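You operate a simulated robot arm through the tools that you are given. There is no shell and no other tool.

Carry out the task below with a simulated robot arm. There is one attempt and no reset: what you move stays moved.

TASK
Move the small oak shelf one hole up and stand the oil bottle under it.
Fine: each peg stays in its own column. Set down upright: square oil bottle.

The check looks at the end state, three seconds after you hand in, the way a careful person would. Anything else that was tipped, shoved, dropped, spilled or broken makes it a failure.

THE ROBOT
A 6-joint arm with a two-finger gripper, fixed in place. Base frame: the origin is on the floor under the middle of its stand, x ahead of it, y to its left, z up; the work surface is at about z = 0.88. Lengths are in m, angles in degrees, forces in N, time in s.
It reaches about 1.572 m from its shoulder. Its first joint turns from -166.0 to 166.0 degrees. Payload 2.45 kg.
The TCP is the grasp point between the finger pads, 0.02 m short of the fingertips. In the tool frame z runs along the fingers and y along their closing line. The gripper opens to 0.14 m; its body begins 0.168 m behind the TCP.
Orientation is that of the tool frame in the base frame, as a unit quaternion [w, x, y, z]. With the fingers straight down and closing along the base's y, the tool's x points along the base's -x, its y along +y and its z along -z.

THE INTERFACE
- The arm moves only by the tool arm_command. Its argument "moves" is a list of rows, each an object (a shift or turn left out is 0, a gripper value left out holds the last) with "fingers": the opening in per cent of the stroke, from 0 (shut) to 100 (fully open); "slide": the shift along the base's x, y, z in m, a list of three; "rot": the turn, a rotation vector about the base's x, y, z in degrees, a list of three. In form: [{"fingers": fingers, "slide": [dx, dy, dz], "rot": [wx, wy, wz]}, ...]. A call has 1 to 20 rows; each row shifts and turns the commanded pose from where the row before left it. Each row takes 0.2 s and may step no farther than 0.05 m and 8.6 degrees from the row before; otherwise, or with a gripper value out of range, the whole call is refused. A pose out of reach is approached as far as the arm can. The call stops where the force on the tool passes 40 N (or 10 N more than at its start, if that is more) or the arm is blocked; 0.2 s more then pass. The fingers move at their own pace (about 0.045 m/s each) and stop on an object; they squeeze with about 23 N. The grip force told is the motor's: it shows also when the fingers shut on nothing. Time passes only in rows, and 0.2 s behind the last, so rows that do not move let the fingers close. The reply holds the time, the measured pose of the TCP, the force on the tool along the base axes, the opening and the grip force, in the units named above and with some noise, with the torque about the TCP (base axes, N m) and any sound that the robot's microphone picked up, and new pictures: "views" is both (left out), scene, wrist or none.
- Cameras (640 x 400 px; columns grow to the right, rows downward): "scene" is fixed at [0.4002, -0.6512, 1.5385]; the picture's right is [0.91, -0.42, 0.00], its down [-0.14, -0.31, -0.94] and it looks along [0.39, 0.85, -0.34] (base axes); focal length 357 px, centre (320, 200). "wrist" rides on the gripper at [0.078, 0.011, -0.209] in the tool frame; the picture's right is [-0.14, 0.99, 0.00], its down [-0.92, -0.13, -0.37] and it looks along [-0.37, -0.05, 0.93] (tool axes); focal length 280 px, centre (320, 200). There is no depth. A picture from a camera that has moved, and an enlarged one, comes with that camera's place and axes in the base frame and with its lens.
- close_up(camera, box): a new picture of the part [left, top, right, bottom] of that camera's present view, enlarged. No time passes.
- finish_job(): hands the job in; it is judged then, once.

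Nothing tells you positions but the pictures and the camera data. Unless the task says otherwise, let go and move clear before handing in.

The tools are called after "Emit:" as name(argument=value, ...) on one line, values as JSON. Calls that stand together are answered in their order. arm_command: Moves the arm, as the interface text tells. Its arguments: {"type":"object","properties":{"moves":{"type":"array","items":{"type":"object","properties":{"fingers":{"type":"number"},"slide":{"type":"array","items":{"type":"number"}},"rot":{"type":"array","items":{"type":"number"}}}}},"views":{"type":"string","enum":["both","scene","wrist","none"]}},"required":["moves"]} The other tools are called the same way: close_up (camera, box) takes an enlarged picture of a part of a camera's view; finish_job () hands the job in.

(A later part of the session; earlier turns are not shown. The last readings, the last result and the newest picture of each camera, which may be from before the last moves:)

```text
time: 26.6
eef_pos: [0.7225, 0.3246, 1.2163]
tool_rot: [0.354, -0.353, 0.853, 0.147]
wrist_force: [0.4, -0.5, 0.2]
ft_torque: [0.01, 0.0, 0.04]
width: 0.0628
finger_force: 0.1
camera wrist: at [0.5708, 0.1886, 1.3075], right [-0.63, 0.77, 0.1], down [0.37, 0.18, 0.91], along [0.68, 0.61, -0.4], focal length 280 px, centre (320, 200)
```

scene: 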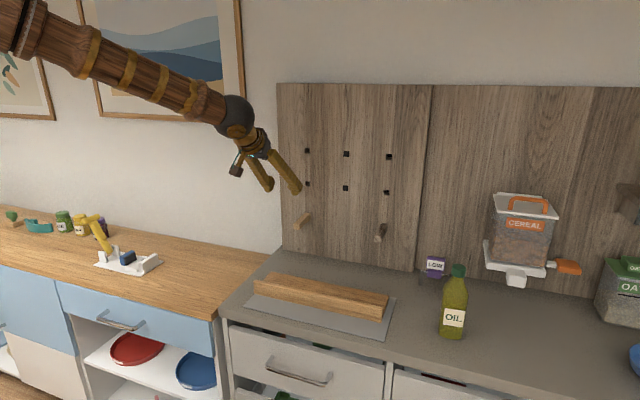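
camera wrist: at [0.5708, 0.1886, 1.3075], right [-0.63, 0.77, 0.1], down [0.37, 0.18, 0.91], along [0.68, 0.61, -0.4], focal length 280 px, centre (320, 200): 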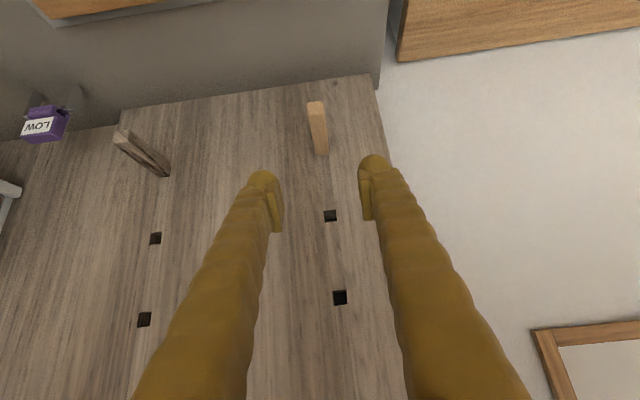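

Emit:
close_up(camera="wrist", box=[270, 80, 370, 180])

Emit:
close_up(camera="wrist", box=[290, 190, 370, 320])

Emit:
close_up(camera="wrist", box=[100, 110, 200, 210])

```text
4.00 times, centred on (320, 130) of wrist
camera zoom: at [0.5708, 0.1886, 1.3075], right [-0.63, 0.77, 0.1], down [0.37, 0.18, 0.91], along [0.68, 0.61, -0.4], focal length 1122 px, centre (320, 480)
```

zoom: 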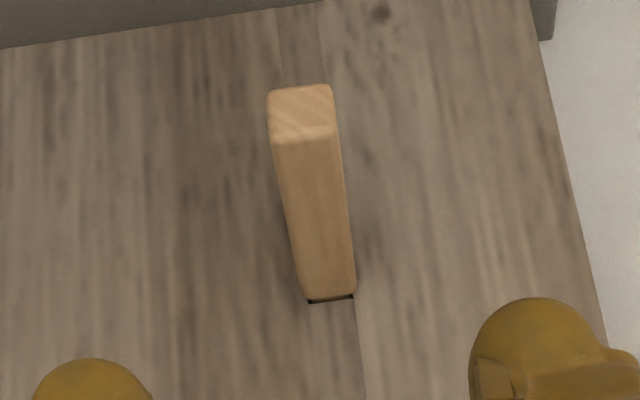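

```text
3.08 times, centred on (330, 255) of wrist
camera zoom: at [0.5708, 0.1886, 1.3075], right [-0.63, 0.77, 0.1], down [0.37, 0.18, 0.91], along [0.68, 0.61, -0.4], focal length 863 px, centre (289, 31)
```

zoom: 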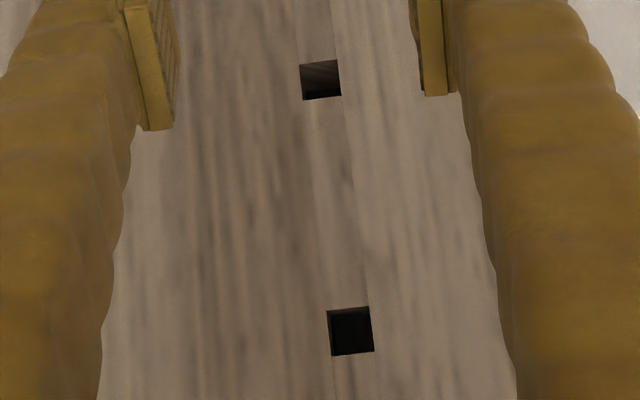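

```text
4.00 times, centred on (150, 160) of wrist
camera zoom: at [0.5708, 0.1886, 1.3075], right [-0.63, 0.77, 0.1], down [0.37, 0.18, 0.91], along [0.68, 0.61, -0.4], focal length 1122 px, centre (1000, 360)
```

zoom: 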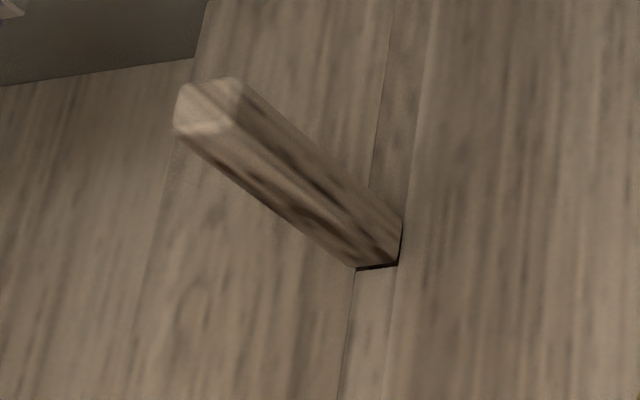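

The tool is lined up with the left peg's column. I'll go down to peg height in front of it, then look again before straddling it.

Emit:
arm_command(moves=[{"slide": [0, 0, -0.044]}, {"slide": [0, 0, -0.044]}, {"slide": [0, 0, -0.044]}, {"slide": [0, 0, -0.0438]}, {"slide": [0.0177, 0.0177, 0]}, {"slide": [0, 0, 0]}], views="both")

Emit:
close_up(camera="wrist", box=[240, 100, 400, 260])

```text
time: 28.0
eef_pos: [0.7407, 0.3435, 1.041]
tool_rot: [0.354, -0.353, 0.854, 0.147]
wrist_force: [-0.3, 0.8, 0.1]
ft_torque: [0.0, -0.02, 0.0]
width: 0.0629
finger_force: 0.1
camera wrist: at [0.5899, 0.2066, 1.1328], right [-0.63, 0.77, 0.1], down [0.37, 0.19, 0.91], along [0.68, 0.61, -0.4], focal length 280 px, centre (320, 200)
```

scene: 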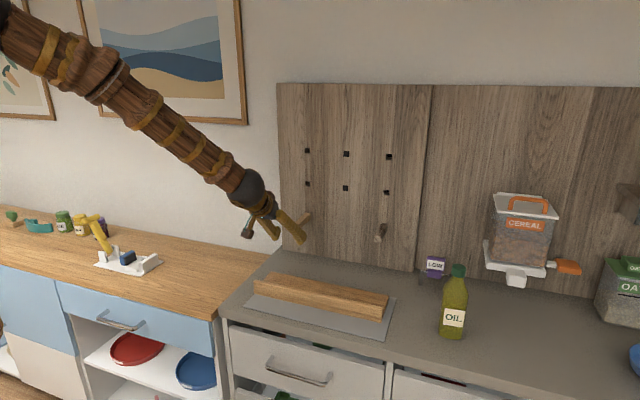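
wrist: 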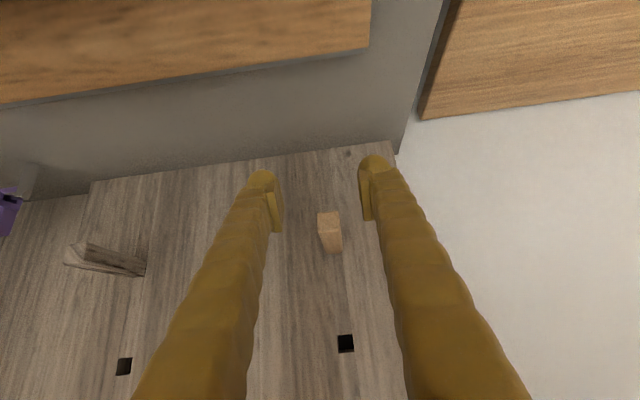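

```text
2.50 times, centred on (320, 180) of wrist
camera zoom: at [0.5899, 0.2066, 1.1328], right [-0.63, 0.77, 0.1], down [0.37, 0.19, 0.91], along [0.68, 0.61, -0.4], focal length 701 px, centre (320, 250)
```

zoom: 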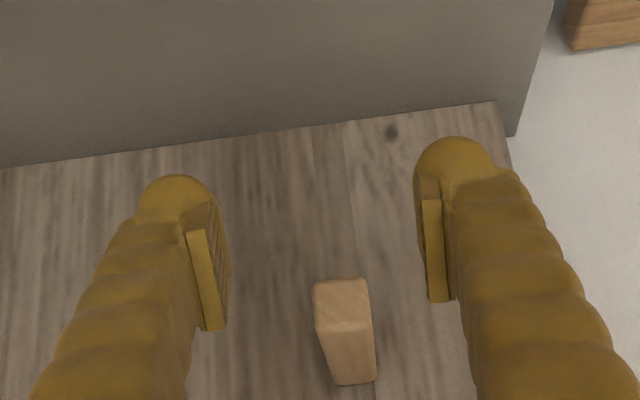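

The peg sits about 2 mm left of the tool's mid-plane, so I'll correct that, straddle the peg and look again.

Emit:
arm_command(moves=[{"slide": [-0.0013, 0.0013, 0]}, {"slide": [0.0212, 0.0212, 0]}, {"slide": [0.0212, 0.0212, 0]}, {"slide": [0.0212, 0.0212, 0]}, {"slide": [0.0212, 0.0212, 0]}, {"slide": [0, 0, 0]}], views="both")

Emit:
close_up(camera="wrist", box=[240, 130, 400, 290])

Emit:
close_up(camera="scene", box=[260, 170, 360, 260])

```text
time: 29.4
eef_pos: [0.8223, 0.4288, 1.0417]
tool_rot: [0.353, -0.354, 0.853, 0.147]
wrist_force: [-0.2, -0.4, -0.3]
ft_torque: [0.02, -0.01, 0.02]
width: 0.063
finger_force: 0.0
camera wrist: at [0.672, 0.2923, 1.1324], right [-0.63, 0.77, 0.1], down [0.37, 0.18, 0.91], along [0.68, 0.61, -0.4], focal length 280 px, centre (320, 200)
```

scene: 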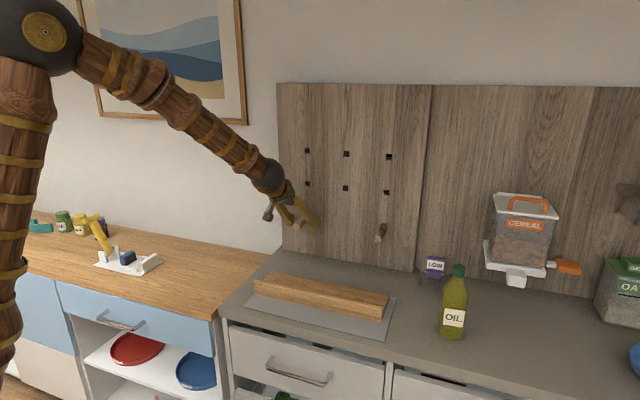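
wrist: 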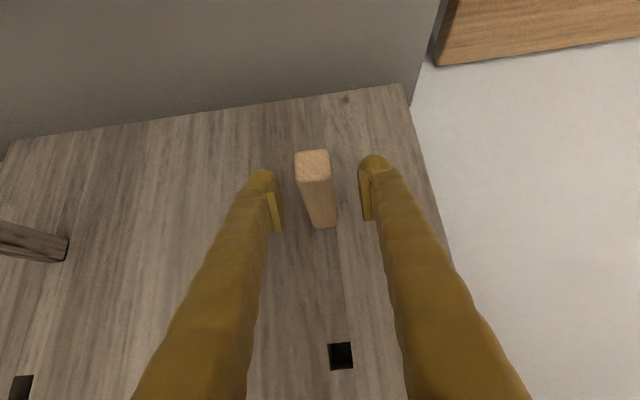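

```text
2.50 times, centred on (320, 210) of wrist
camera zoom: at [0.672, 0.2923, 1.1324], right [-0.63, 0.77, 0.1], down [0.37, 0.18, 0.91], along [0.68, 0.61, -0.4], focal length 701 px, centre (320, 175)
```

zoom: 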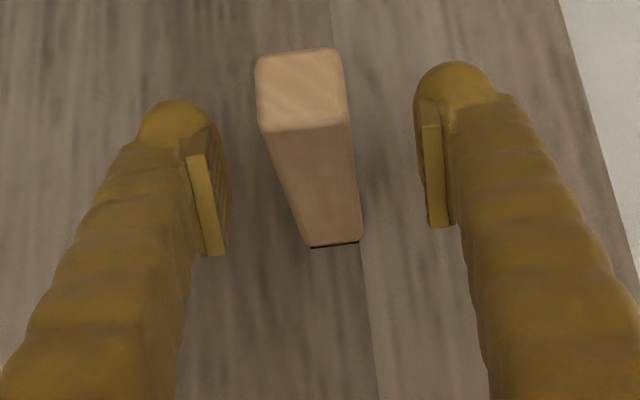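

```text
4.44 times, centred on (310, 215) of scene
camera zoom: at [0.4002, -0.6512, 1.5385], right [0.91, -0.42, 0.0], down [-0.14, -0.31, -0.94], along [0.39, 0.85, -0.34], focal length 1588 px, centre (364, 133)
```

zoom: 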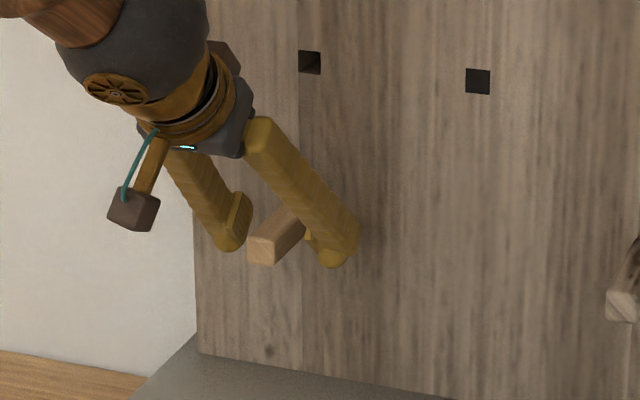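

The peg is nicely centred between the pads, so I'll close on it.

Emit:
arm_command(moves=[{"fingers": 0}, {"fingers": 0}, {"fingers": 0}, {"fingers": 0}, {"fingers": 0}], views="wrist")

Emit:
close_up(camera="wrist", box=[240, 130, 400, 290])

```text
time: 30.6
eef_pos: [0.8226, 0.4282, 1.0404]
tool_rot: [0.352, -0.354, 0.854, 0.147]
wrist_force: [1.5, -1.7, 0.7]
ft_torque: [0.04, 0.03, -0.09]
width: 0.0225
finger_force: 23.1
camera wrist: at [0.6718, 0.2921, 1.1323], right [-0.63, 0.77, 0.1], down [0.37, 0.18, 0.91], along [0.68, 0.61, -0.4], focal length 280 px, centre (320, 200)
```

wrist: 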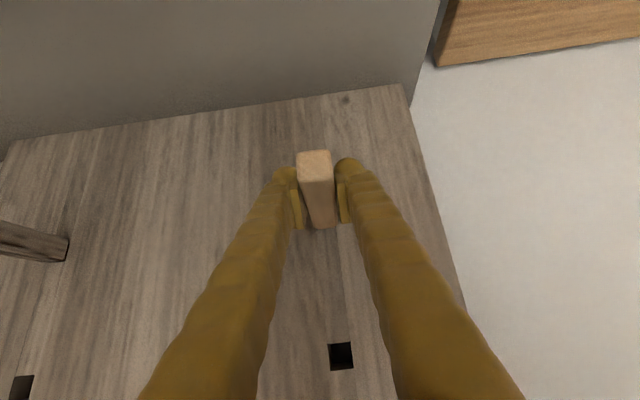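

```text
2.50 times, centred on (320, 210) of wrist
camera zoom: at [0.6718, 0.2921, 1.1323], right [-0.63, 0.77, 0.1], down [0.37, 0.18, 0.91], along [0.68, 0.61, -0.4], focal length 701 px, centre (320, 175)
```

zoom: 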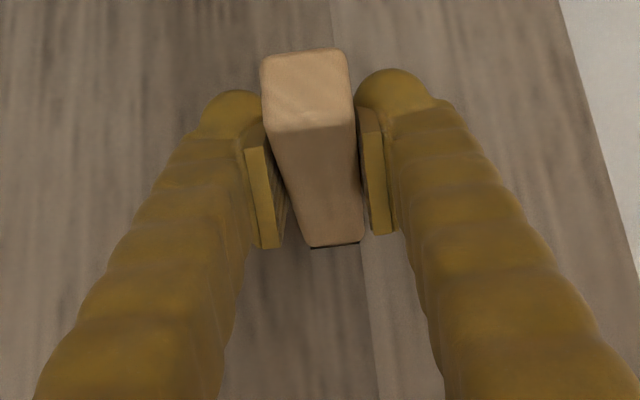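

The peg is gripped at 22.5 mm width. It appears slightly tapered toward the wall. I'll pull it straight out slowly while watching the force.

Emit:
arm_command(moves=[{"slide": [-0.00354, -0.00354, 0]}, {"slide": [-0.00354, -0.00354, 0]}, {"slide": [-0.00354, -0.00354, 0]}, {"slide": [0, 0, 0]}], views="wrist")

Emit:
close_up(camera="wrist", box=[240, 130, 400, 290])

```text
time: 31.6
eef_pos: [0.8134, 0.4181, 1.04]
tool_rot: [0.353, -0.354, 0.854, 0.147]
wrist_force: [1.2, -0.6, 0.4]
ft_torque: [0.0, 0.04, 0.01]
width: 0.0227
finger_force: 23.3
camera wrist: at [0.6612, 0.282, 1.1322], right [-0.63, 0.77, 0.1], down [0.37, 0.19, 0.91], along [0.68, 0.61, -0.4], focal length 280 px, centre (320, 200)
```

wrist: 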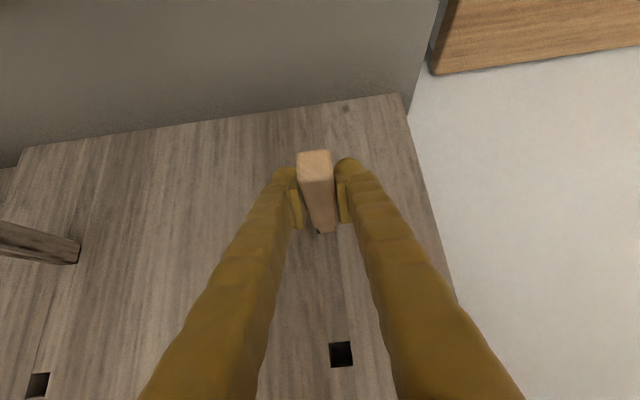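

```text
2.50 times, centred on (320, 210) of wrist
camera zoom: at [0.6612, 0.282, 1.1322], right [-0.63, 0.77, 0.1], down [0.37, 0.19, 0.91], along [0.68, 0.61, -0.4], focal length 701 px, centre (320, 175)
```

zoom: 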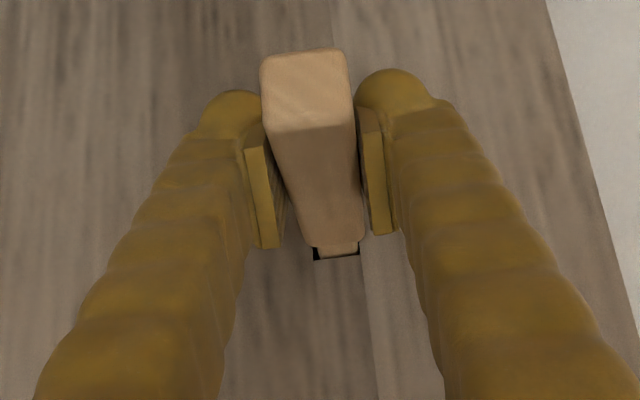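

The peg has a shoulder that seats on the wall and a narrower tenon of about 16 mm in the 20 mm hole, which gives some tolerance. I'll keep pulling until the tenon is clear.

Emit:
arm_command(moves=[{"slide": [-0.00707, -0.00707, 0]}, {"slide": [-0.00707, -0.00707, 0]}, {"slide": [-0.00707, -0.00707, 0]}, {"slide": [0, 0, 0]}], views="both")

Emit:
close_up(camera="wrist", box=[240, 130, 400, 290])

Emit:
close_up(camera="scene", box=[260, 170, 360, 260])

```text
time: 32.6
eef_pos: [0.7914, 0.3979, 1.0401]
tool_rot: [0.352, -0.354, 0.854, 0.147]
wrist_force: [0.1, 0.5, 0.3]
ft_torque: [-0.01, 0.0, -0.02]
width: 0.0226
finger_force: 22.7
camera wrist: at [0.6392, 0.2607, 1.1311], right [-0.63, 0.77, 0.1], down [0.37, 0.19, 0.91], along [0.68, 0.61, -0.4], focal length 280 px, centre (320, 200)
```

scene: 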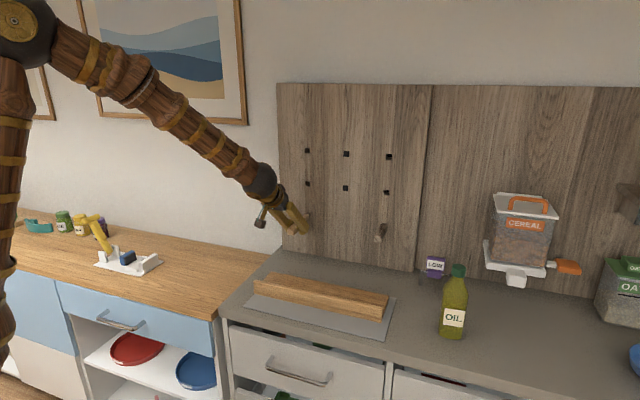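
wrist: 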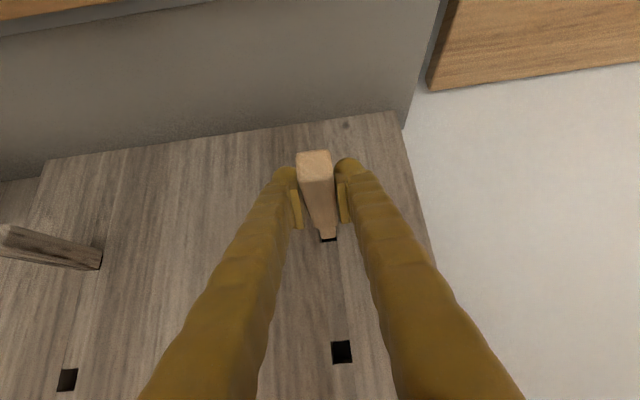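

```text
2.50 times, centred on (320, 210) of wrist
camera zoom: at [0.6392, 0.2607, 1.1311], right [-0.63, 0.77, 0.1], down [0.37, 0.19, 0.91], along [0.68, 0.61, -0.4], focal length 701 px, centre (320, 175)
```

zoom: 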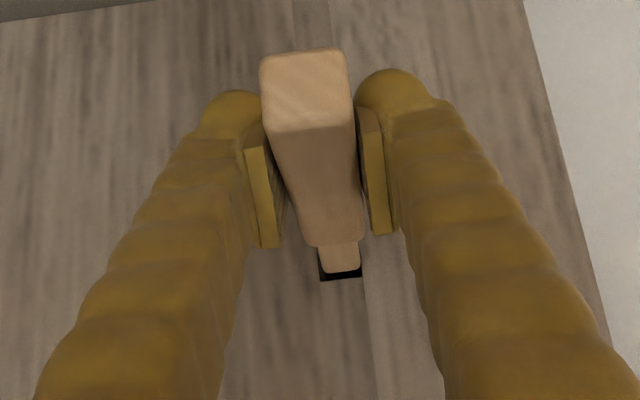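

```text
4.44 times, centred on (310, 215) of scene
camera zoom: at [0.4002, -0.6512, 1.5385], right [0.91, -0.42, 0.0], down [-0.14, -0.31, -0.94], along [0.39, 0.85, -0.34], focal length 1588 px, centre (364, 133)
```

zoom: 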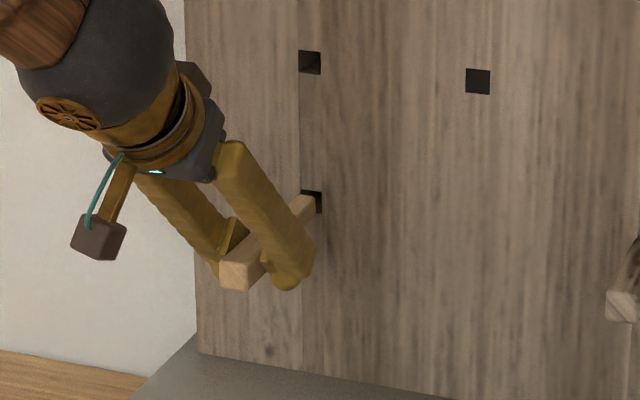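

The tenon is nearly out and laterally centred on its hole. I'll pull out another 3 cm, then raise by one hole pitch plus about 1 mm to centre in the upper hole, and look.

Emit:
arm_command(moves=[{"slide": [-0.0106, -0.0106, 0]}, {"slide": [-0.0106, -0.0106, 0]}, {"slide": [0, 0, 0.0404]}, {"slide": [0, 0, 0.0404]}, {"slide": [0, 0, 0.0404]}, {"slide": [0, 0, 0]}], views="both")

Emit:
close_up(camera="wrist", box=[240, 130, 400, 290])

Emit:
close_up(camera="scene", box=[260, 130, 360, 220])

```text
time: 34.0
eef_pos: [0.7714, 0.3761, 1.1604]
tool_rot: [0.353, -0.354, 0.853, 0.148]
wrist_force: [-0.2, 0.1, -0.3]
ft_torque: [0.02, -0.01, -0.01]
width: 0.0224
finger_force: 23.0
camera wrist: at [0.6196, 0.2394, 1.252], right [-0.63, 0.77, 0.1], down [0.37, 0.19, 0.91], along [0.68, 0.61, -0.4], focal length 280 px, centre (320, 200)
```

scene: 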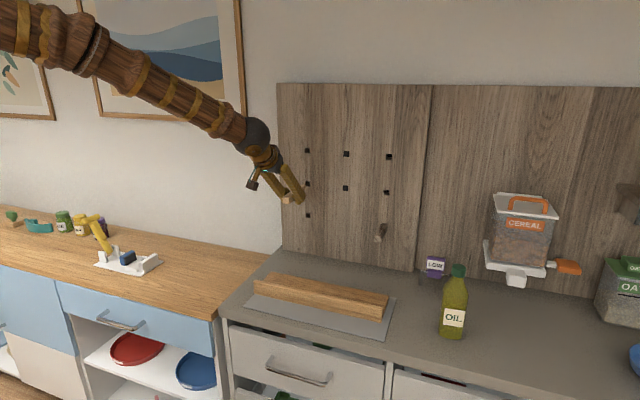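
wrist: 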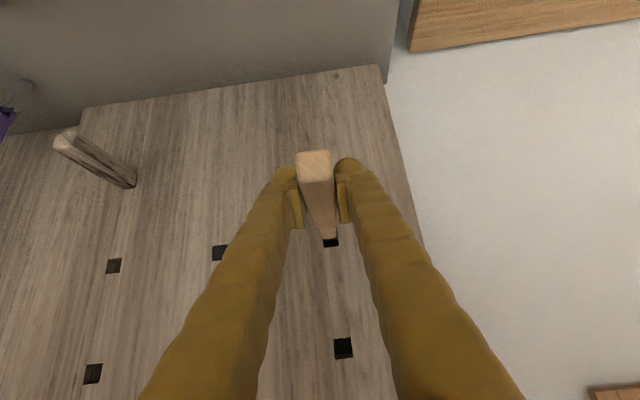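

```text
2.50 times, centred on (320, 210) of wrist
camera zoom: at [0.6196, 0.2394, 1.252], right [-0.63, 0.77, 0.1], down [0.37, 0.19, 0.91], along [0.68, 0.61, -0.4], focal length 701 px, centre (320, 175)
```

zoom: 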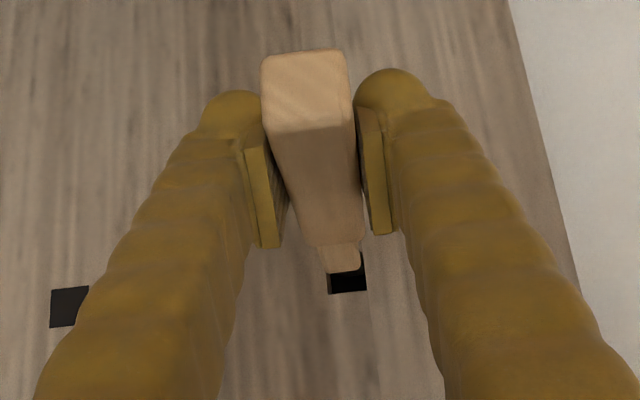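

```text
4.44 times, centred on (310, 175) of scene
camera zoom: at [0.4002, -0.6512, 1.5385], right [0.91, -0.42, 0.0], down [-0.14, -0.31, -0.94], along [0.39, 0.85, -0.34], focal length 1588 px, centre (364, 311)
```

zoom: 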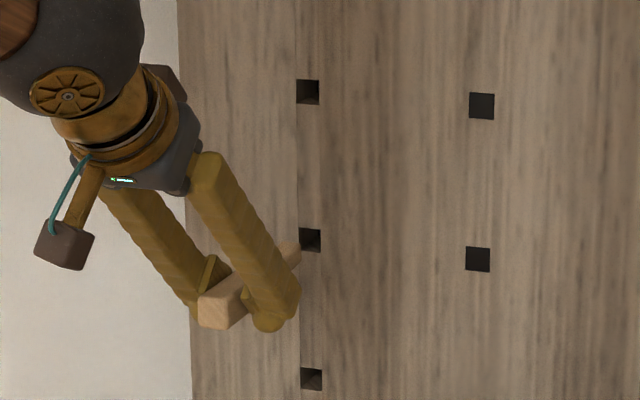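

The peg, the hole and the tool mid-plane all line up to within about 0.5 mm. I'll advance 3 cm, so the tenon tip is just at the wall, and check.

Emit:
arm_command(moves=[{"slide": [0.0106, 0.0106, 0]}, {"slide": [0.0106, 0.0106, 0]}, {"slide": [0, 0, 0]}], views="wrist")

Emit:
close_up(camera="wrist", box=[290, 200, 370, 280])

Emit:
close_up(camera="scene", box=[280, 160, 340, 215])

```text
time: 34.8
eef_pos: [0.7932, 0.3975, 1.1606]
tool_rot: [0.354, -0.353, 0.853, 0.147]
wrist_force: [0.1, -0.5, -0.2]
ft_torque: [0.01, -0.02, -0.02]
width: 0.0227
finger_force: 23.0
camera wrist: at [0.6406, 0.2614, 1.2523], right [-0.63, 0.77, 0.1], down [0.37, 0.18, 0.91], along [0.68, 0.61, -0.4], focal length 280 px, centre (320, 200)
```

wrist: 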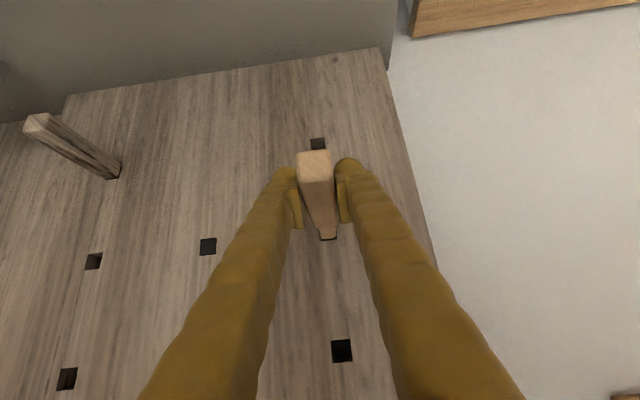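

```text
5.00 times, centred on (330, 240) of wrist
camera zoom: at [0.6406, 0.2614, 1.2523], right [-0.63, 0.77, 0.1], down [0.37, 0.18, 0.91], along [0.68, 0.61, -0.4], focal length 1402 px, centre (270, 0)
```

zoom: 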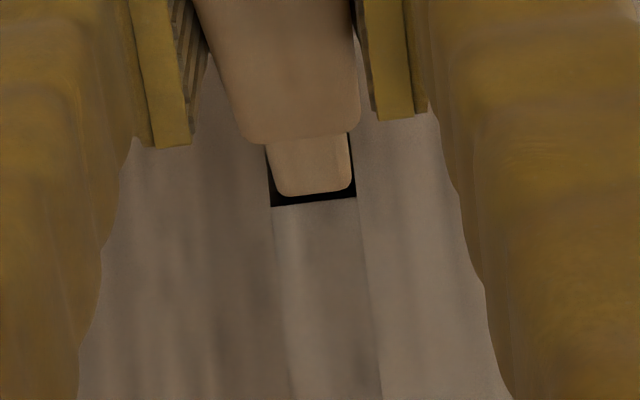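

```text
7.27 times, centred on (310, 188) of scene
camera zoom: at [0.4002, -0.6512, 1.5385], right [0.91, -0.42, 0.0], down [-0.14, -0.31, -0.94], along [0.39, 0.85, -0.34], focal length 2598 px, centre (393, 291)
```

zoom: 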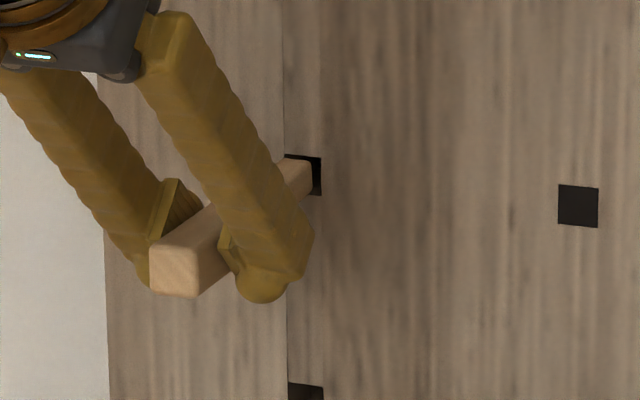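

The tenon is entering the upper hole cleanly, so I'll push in steadily until the shoulder meets the wall.

Emit:
arm_command(moves=[{"slide": [0.00707, 0.00707, 0]}, {"slide": [0.00707, 0.00707, 0]}, {"slide": [0.00707, 0.00707, 0]}, {"slide": [0.00707, 0.00707, 0]}, {"slide": [0, 0, 0]}], views="wrist")

Emit:
close_up(camera="wrist", box=[290, 200, 370, 280])

```text
time: 36.0
eef_pos: [0.8198, 0.4259, 1.1616]
tool_rot: [0.353, -0.353, 0.854, 0.147]
wrist_force: [-1.7, -1.4, -8.3]
ft_torque: [-0.51, 0.48, 0.02]
width: 0.0228
finger_force: 23.4
camera wrist: at [0.6689, 0.2889, 1.2528], right [-0.63, 0.77, 0.1], down [0.37, 0.19, 0.91], along [0.68, 0.61, -0.4], focal length 280 px, centre (320, 200)
```

wrist: 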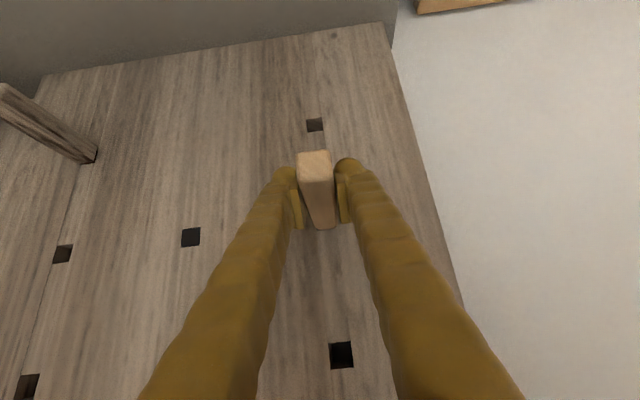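

```text
5.00 times, centred on (330, 240) of wrist
camera zoom: at [0.6689, 0.2889, 1.2528], right [-0.63, 0.77, 0.1], down [0.37, 0.19, 0.91], along [0.68, 0.61, -0.4], focal length 1402 px, centre (270, 0)
```

zoom: 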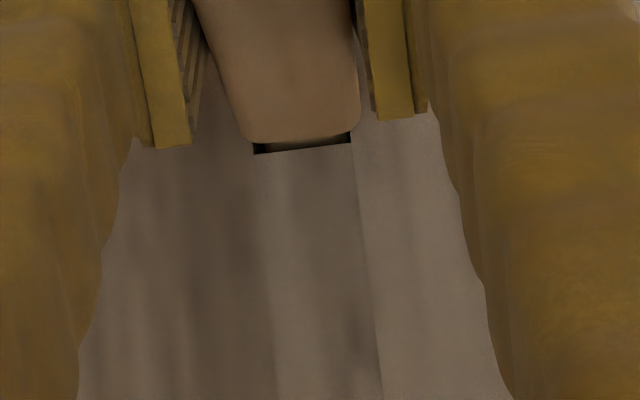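

The downward reaction of 8 N says the tenon is touching the top of the hole. I'll ease down 1.5 mm and then push the last 5 mm.

Emit:
arm_command(moves=[{"slide": [0, 0, -0.0015]}, {"slide": [0, 0, 0]}], views="none")

```text
time: 36.6
eef_pos: [0.8205, 0.4256, 1.1603]
tool_rot: [0.354, -0.353, 0.853, 0.147]
wrist_force: [0.0, -0.3, 0.3]
ft_torque: [0.04, -0.03, -0.02]
width: 0.0225
finger_force: 22.7
```

Emit:
arm_command(moves=[{"slide": [0.00177, 0.00177, 0]}, {"slide": [0.00177, 0.00177, 0]}, {"slide": [0, 0, 0]}], views="wrist")

Emit:
close_up(camera="wrist", box=[290, 200, 370, 280])

```text
time: 37.4
eef_pos: [0.8239, 0.4291, 1.1609]
tool_rot: [0.354, -0.353, 0.853, 0.147]
wrist_force: [-0.5, -2.3, 10.0]
ft_torque: [0.39, -0.4, -0.07]
width: 0.0225
finger_force: 23.3
camera wrist: at [0.6721, 0.2928, 1.252], right [-0.63, 0.77, 0.1], down [0.37, 0.18, 0.91], along [0.68, 0.61, -0.4], focal length 280 px, centre (320, 200)
```

wrist: 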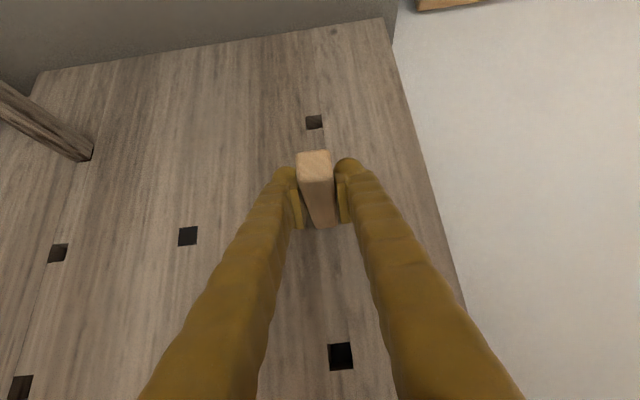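

```text
5.00 times, centred on (330, 240) of wrist
camera zoom: at [0.6721, 0.2928, 1.252], right [-0.63, 0.77, 0.1], down [0.37, 0.18, 0.91], along [0.68, 0.61, -0.4], focal length 1402 px, centre (270, 0)
```

zoom: 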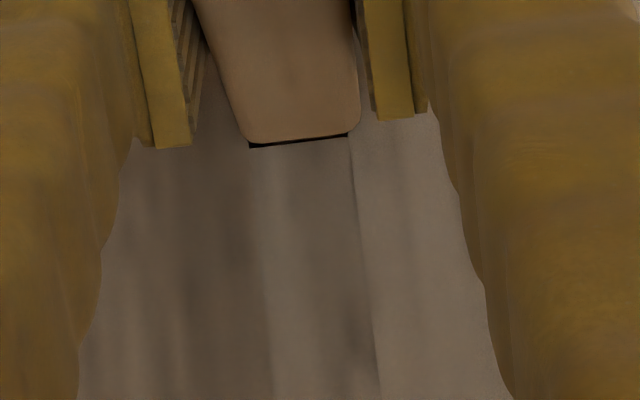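

Emit:
arm_command(moves=[{"slide": [0, 0, 0.0006]}, {"slide": [0.0007, 0.0007, 0]}, {"slide": [0, 0, 0]}], views="none")

```text
time: 38.2
eef_pos: [0.8248, 0.429, 1.1614]
tool_rot: [0.353, -0.354, 0.854, 0.147]
wrist_force: [-4.9, -6.2, 8.4]
ft_torque: [0.18, -0.21, 0.05]
width: 0.0225
finger_force: 22.7
```

The shoulder is now against the wall, with an 8 N push-back. I'll release and back off to look.

Emit:
arm_command(moves=[{"fingers": 45}, {"fingers": 45}, {"fingers": 45}, {"fingers": 45}, {"slide": [-0.0212, -0.0212, 0]}, {"slide": [-0.0283, -0.0283, 0]}, {"slide": [-0.0283, -0.0283, 0]}, {"slide": [-0.0283, -0.0283, 0]}], views="both")

Emit:
close_up(camera="wrist", box=[270, 150, 370, 250])

Emit:
close_up(camera="scene", box=[280, 140, 340, 215])

```text
time: 40.0
eef_pos: [0.716, 0.3226, 1.1622]
tool_rot: [0.353, -0.354, 0.853, 0.147]
wrist_force: [1.0, 0.2, -0.2]
ft_torque: [-0.01, 0.01, -0.01]
width: 0.0632
finger_force: 0.0
camera wrist: at [0.5652, 0.1869, 1.2532], right [-0.63, 0.77, 0.1], down [0.37, 0.19, 0.91], along [0.68, 0.61, -0.4], focal length 280 px, centre (320, 200)
```

scene: 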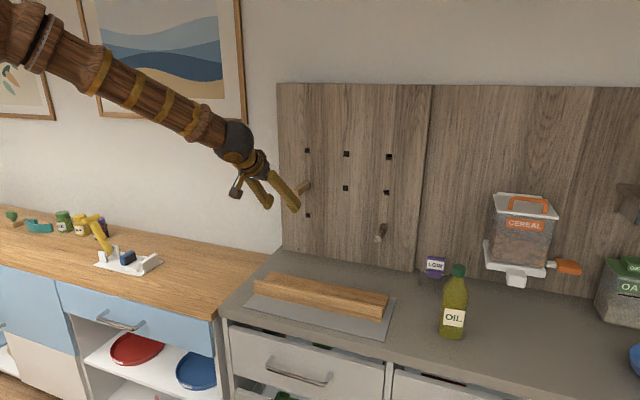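
wrist: 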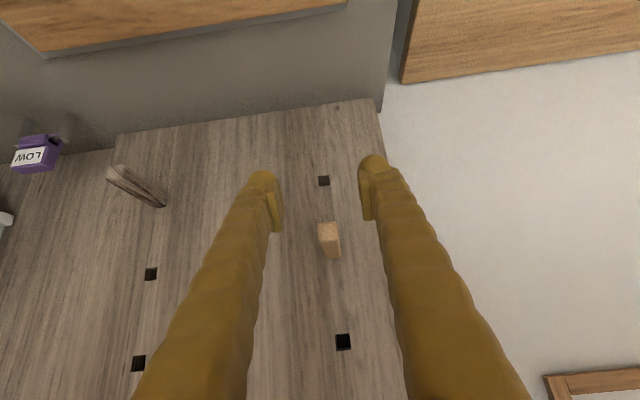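

```text
4.00 times, centred on (320, 200) of wrist
camera zoom: at [0.5652, 0.1869, 1.2532], right [-0.63, 0.77, 0.1], down [0.37, 0.19, 0.91], along [0.68, 0.61, -0.4], focal length 1122 px, centre (320, 200)
```

zoom: 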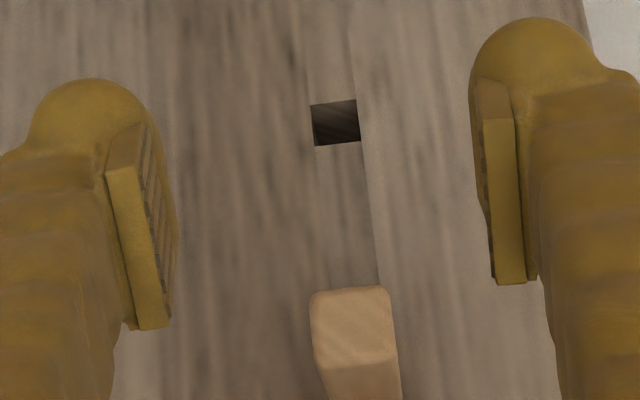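

```text
5.33 times, centred on (310, 178) of scene
camera zoom: at [0.4002, -0.6512, 1.5385], right [0.91, -0.42, 0.0], down [-0.14, -0.31, -0.94], along [0.39, 0.85, -0.34], focal length 1905 px, centre (373, 320)
```

zoom: 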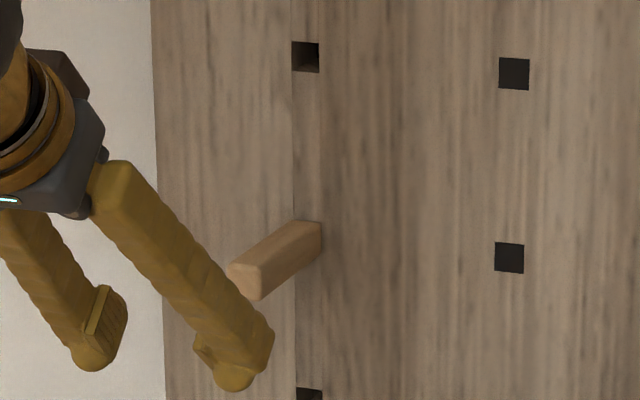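

The left (oak) peg is seated one hole up. Next I'll move across to the right (grey) peg in its bottom hole.

Emit:
arm_command(moves=[{"slide": [0.033, -0.033, 0]}, {"slide": [0.033, -0.033, 0]}, {"slide": [0.033, -0.033, 0]}, {"slide": [0.033, -0.033, 0]}, {"slide": [0.033, -0.033, 0]}, {"slide": [0.033, -0.033, 0]}, {"slide": [0, 0, -0.0401]}, {"slide": [0, 0, -0.0401]}, {"slide": [0, 0, -0.0401]}, {"slide": [0.0205, 0.0205, 0]}, {"slide": [0, 0, 0]}], views="both")

Emit:
close_up(camera="wrist", box=[240, 130, 400, 290])

```text
time: 42.4
eef_pos: [0.9367, 0.1463, 1.0396]
tool_rot: [0.353, -0.354, 0.853, 0.147]
wrist_force: [0.5, 0.0, 0.3]
ft_torque: [0.02, 0.02, -0.01]
width: 0.0628
finger_force: 0.0
camera wrist: at [0.7857, 0.0098, 1.1309], right [-0.63, 0.77, 0.1], down [0.37, 0.19, 0.91], along [0.68, 0.61, -0.4], focal length 280 px, centre (320, 200)
```

scene: 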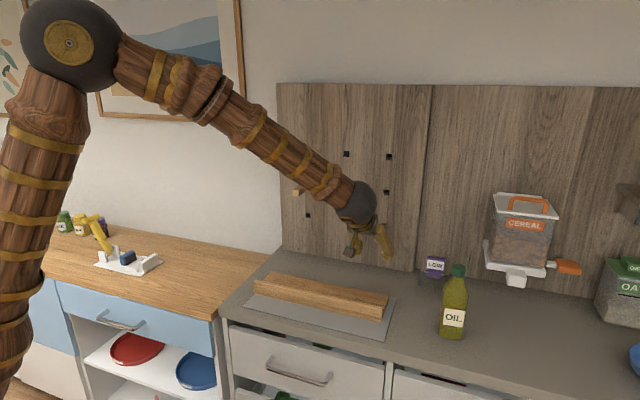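
wrist: 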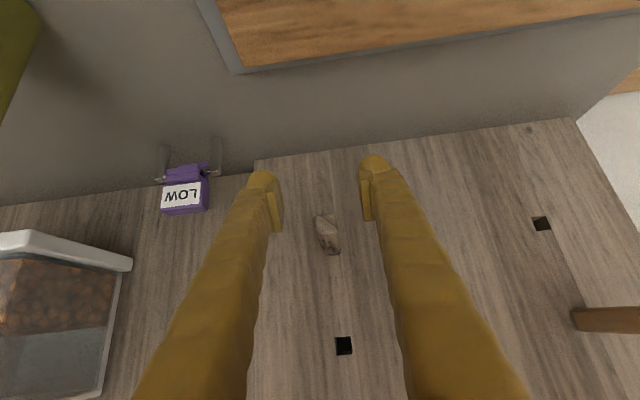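

```text
2.50 times, centred on (320, 210) of wrist
camera zoom: at [0.7857, 0.0098, 1.1309], right [-0.63, 0.77, 0.1], down [0.37, 0.19, 0.91], along [0.68, 0.61, -0.4], focal length 701 px, centre (320, 175)
```

zoom: 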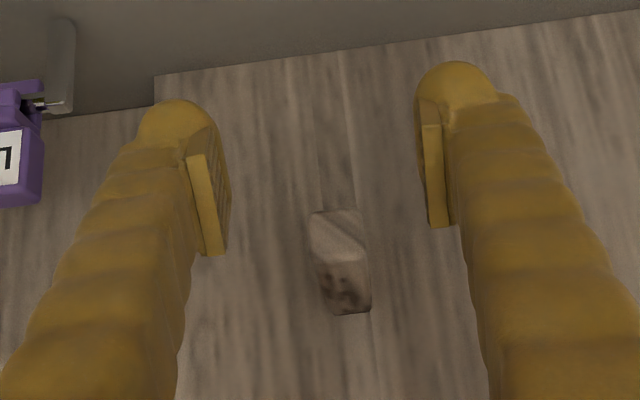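

The right peg is on the tool's mid-plane within about 0.5 mm. I'll straddle it and close.

Emit:
arm_command(moves=[{"slide": [0.0212, 0.0212, 0]}, {"slide": [0.0212, 0.0212, 0]}, {"slide": [0.0212, 0.0212, 0]}, {"slide": [0.0212, 0.0212, 0]}, {"slide": [0, 0, 0]}], views="both")

Emit:
close_up(camera="wrist", box=[240, 130, 400, 290])

```text
time: 43.6
eef_pos: [1.0208, 0.2308, 1.0399]
tool_rot: [0.353, -0.354, 0.854, 0.147]
wrist_force: [0.0, -0.6, -0.2]
ft_torque: [0.02, -0.02, -0.01]
width: 0.063
finger_force: 0.1
camera wrist: at [0.8686, 0.0952, 1.131], right [-0.63, 0.77, 0.1], down [0.37, 0.18, 0.91], along [0.68, 0.61, -0.4], focal length 280 px, centre (320, 200)
```

scene: 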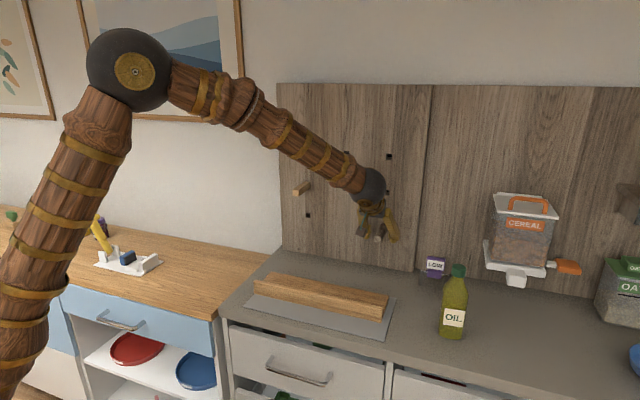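
wrist: 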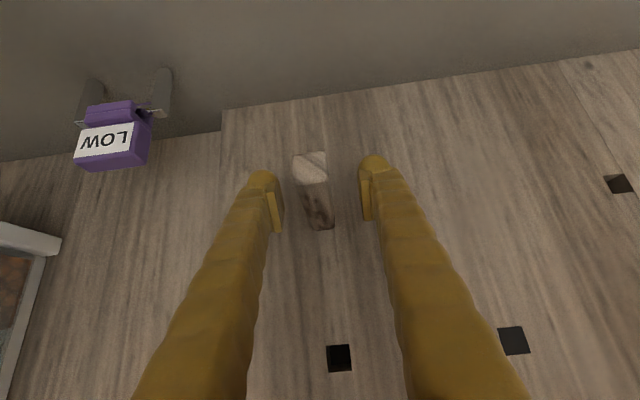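

```text
2.50 times, centred on (320, 210) of wrist
camera zoom: at [0.8686, 0.0952, 1.131], right [-0.63, 0.77, 0.1], down [0.37, 0.18, 0.91], along [0.68, 0.61, -0.4], focal length 701 px, centre (320, 175)
```

zoom: 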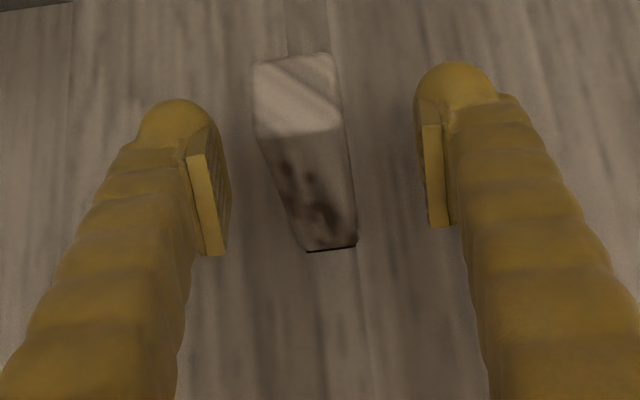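

This peg sits about 1.4 mm to the right of the mid-plane. I'll correct for that and then close.

Emit:
arm_command(moves=[{"slide": [0.001, -0.001, 0]}, {"fingers": 0}, {"fingers": 0}, {"fingers": 0}, {"fingers": 0}, {"fingers": 0}], views="wrist")

Emit:
close_up(camera="wrist", box=[240, 130, 400, 290])

```text
time: 45.0
eef_pos: [1.0222, 0.2306, 1.0401]
tool_rot: [0.354, -0.352, 0.854, 0.147]
wrist_force: [-0.3, -0.8, 0.4]
ft_torque: [0.0, 0.02, -0.07]
width: 0.0225
finger_force: 23.1
camera wrist: at [0.87, 0.0942, 1.1315], right [-0.63, 0.77, 0.1], down [0.37, 0.18, 0.91], along [0.68, 0.61, -0.4], focal length 280 px, centre (320, 200)
```

wrist: 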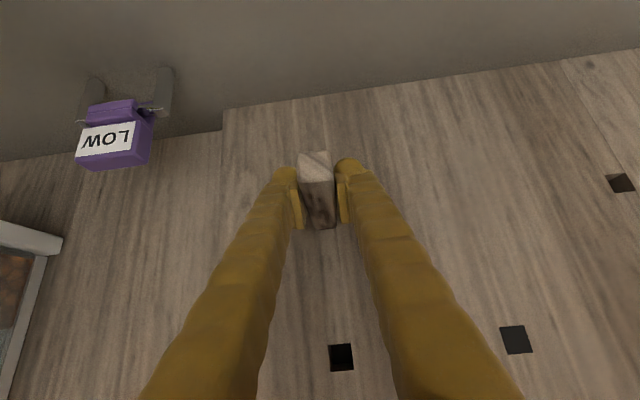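

```text
2.50 times, centred on (320, 210) of wrist
camera zoom: at [0.87, 0.0942, 1.1315], right [-0.63, 0.77, 0.1], down [0.37, 0.18, 0.91], along [0.68, 0.61, -0.4], focal length 701 px, centre (320, 175)
```

zoom: 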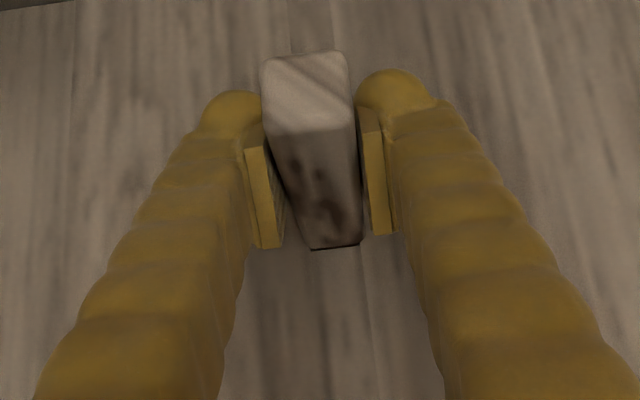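

The grip is good, so I'll pull straight out.

Emit:
arm_command(moves=[{"slide": [-0.00354, -0.00354, 0]}, {"slide": [-0.00354, -0.00354, 0]}, {"slide": [-0.00354, -0.00354, 0]}, {"slide": [-0.00707, -0.00707, 0]}, {"slide": [-0.00707, -0.00707, 0]}, {"slide": [-0.00707, -0.00707, 0]}, {"slide": [0, 0, 0]}], views="wrist")

Emit:
close_up(camera="wrist", box=[240, 130, 400, 290])

```text
time: 46.6
eef_pos: [0.9902, 0.1988, 1.0406]
tool_rot: [0.353, -0.354, 0.854, 0.147]
wrist_force: [-0.2, -0.6, 0.3]
ft_torque: [0.0, 0.0, -0.01]
width: 0.0227
finger_force: 23.2
camera wrist: at [0.8387, 0.0614, 1.1322], right [-0.63, 0.77, 0.1], down [0.37, 0.19, 0.91], along [0.68, 0.61, -0.4], focal length 280 px, centre (320, 200)
```

wrist: 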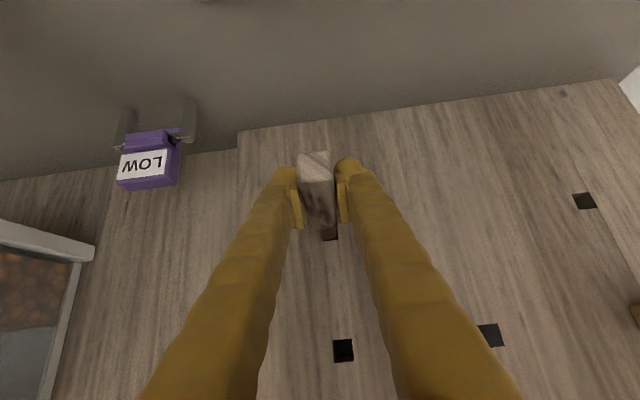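

```text
2.50 times, centred on (320, 210) of wrist
camera zoom: at [0.8387, 0.0614, 1.1322], right [-0.63, 0.77, 0.1], down [0.37, 0.19, 0.91], along [0.68, 0.61, -0.4], focal length 701 px, centre (320, 175)
```

zoom: 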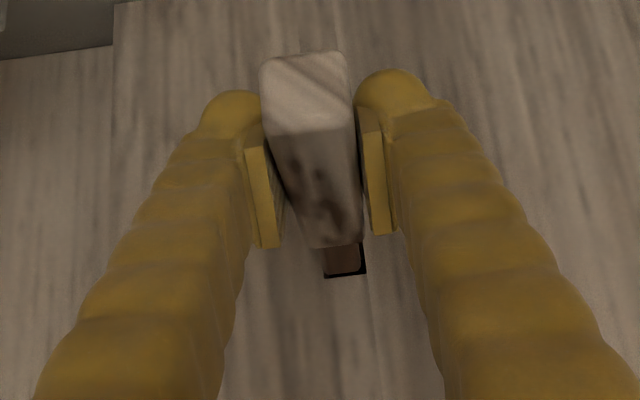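

Emit:
arm_command(moves=[{"slide": [-0.0106, -0.0106, 0]}, {"slide": [-0.0106, -0.0106, 0]}, {"slide": [0, 0, 0.0401]}, {"slide": [0, 0, 0.0401]}, {"slide": [0, 0, 0.0402]}, {"slide": [0.0106, 0.0106, 0]}, {"slide": [0, 0, 0]}], views="both")

Emit:
close_up(camera="wrist", box=[290, 200, 370, 280])

Emit:
close_up(camera="scene", box=[350, 160, 420, 240])

```text
time: 48.2
eef_pos: [0.9795, 0.1883, 1.1614]
tool_rot: [0.353, -0.354, 0.853, 0.148]
wrist_force: [-0.2, 0.1, -0.5]
ft_torque: [0.0, -0.01, 0.0]
width: 0.0227
finger_force: 23.1
camera wrist: at [0.8276, 0.0516, 1.2529], right [-0.63, 0.77, 0.1], down [0.37, 0.19, 0.91], along [0.68, 0.61, -0.4], focal length 280 px, centre (320, 200)
```

scene: 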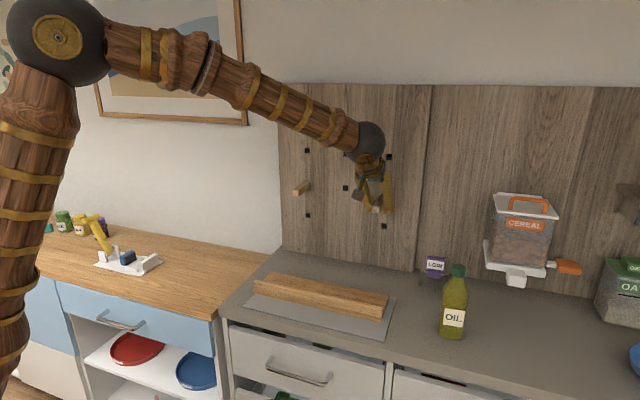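
wrist: 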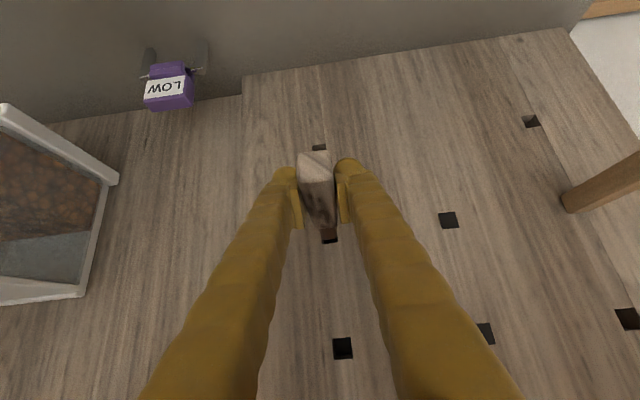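

```text
5.00 times, centred on (330, 240) of wrist
camera zoom: at [0.8276, 0.0516, 1.2529], right [-0.63, 0.77, 0.1], down [0.37, 0.19, 0.91], along [0.68, 0.61, -0.4], focal length 1402 px, centre (270, 0)
```

zoom: 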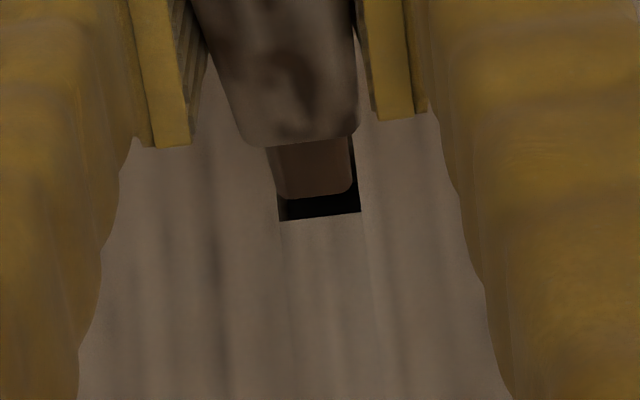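

```text
5.00 times, centred on (385, 200) of scene
camera zoom: at [0.4002, -0.6512, 1.5385], right [0.91, -0.42, 0.0], down [-0.14, -0.31, -0.94], along [0.39, 0.85, -0.34], focal length 1786 px, centre (-5, 200)
```

zoom: 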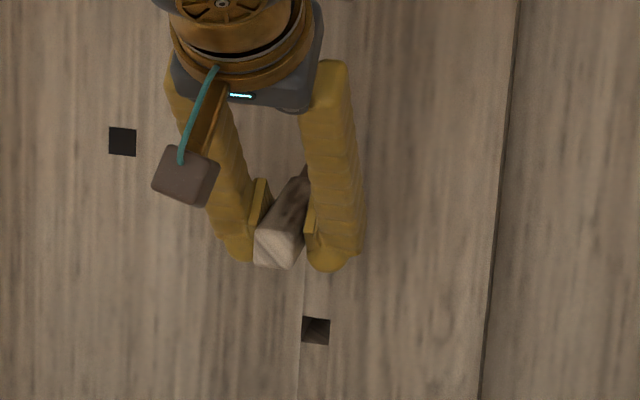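

It's aligned with the hole, so I'll insert it.

Emit:
arm_command(moves=[{"slide": [0.0106, 0.0106, 0]}, {"slide": [0.00707, 0.00707, 0]}, {"slide": [0.00707, 0.00707, 0]}, {"slide": [0, 0, 0]}], views="wrist")

Emit:
close_up(camera="wrist", box=[290, 200, 370, 280])

```text
time: 49.2
eef_pos: [1.0052, 0.2132, 1.1609]
tool_rot: [0.353, -0.353, 0.854, 0.146]
wrist_force: [-0.1, -0.2, -4.1]
ft_torque: [-0.3, 0.3, 0.0]
width: 0.0229
finger_force: 23.1
camera wrist: at [0.8535, 0.0763, 1.2518], right [-0.63, 0.77, 0.1], down [0.37, 0.18, 0.91], along [0.68, 0.61, -0.4], focal length 280 px, centre (320, 200)
```

wrist: 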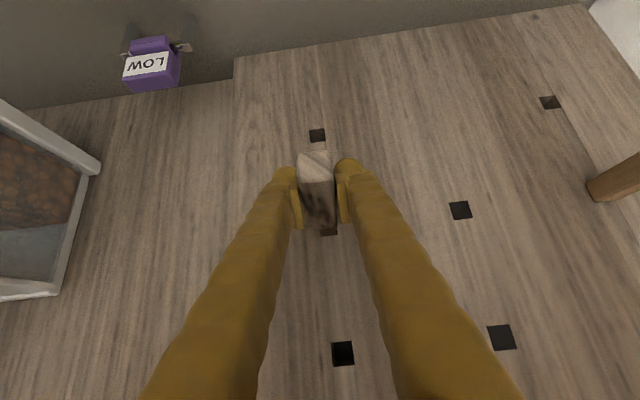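

```text
5.00 times, centred on (330, 240) of wrist
camera zoom: at [0.8535, 0.0763, 1.2518], right [-0.63, 0.77, 0.1], down [0.37, 0.18, 0.91], along [0.68, 0.61, -0.4], focal length 1402 px, centre (270, 0)
```

zoom: 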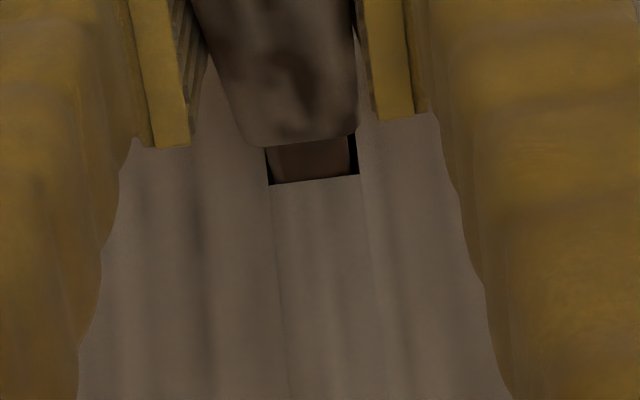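

There's slight contact with the hole's top. I'll lower about 0.8 mm and continue.

Emit:
arm_command(moves=[{"slide": [0, 0, -0.0008]}, {"slide": [0.0053, 0.0053, 0]}, {"slide": [0.0053, 0.0053, 0]}, {"slide": [0, 0, 0]}], views="none")

```text
time: 50.2
eef_pos: [1.0161, 0.2227, 1.1606]
tool_rot: [0.354, -0.353, 0.853, 0.147]
wrist_force: [0.4, 0.5, -1.2]
ft_torque: [-0.09, 0.05, 0.04]
width: 0.0226
finger_force: 23.4
```

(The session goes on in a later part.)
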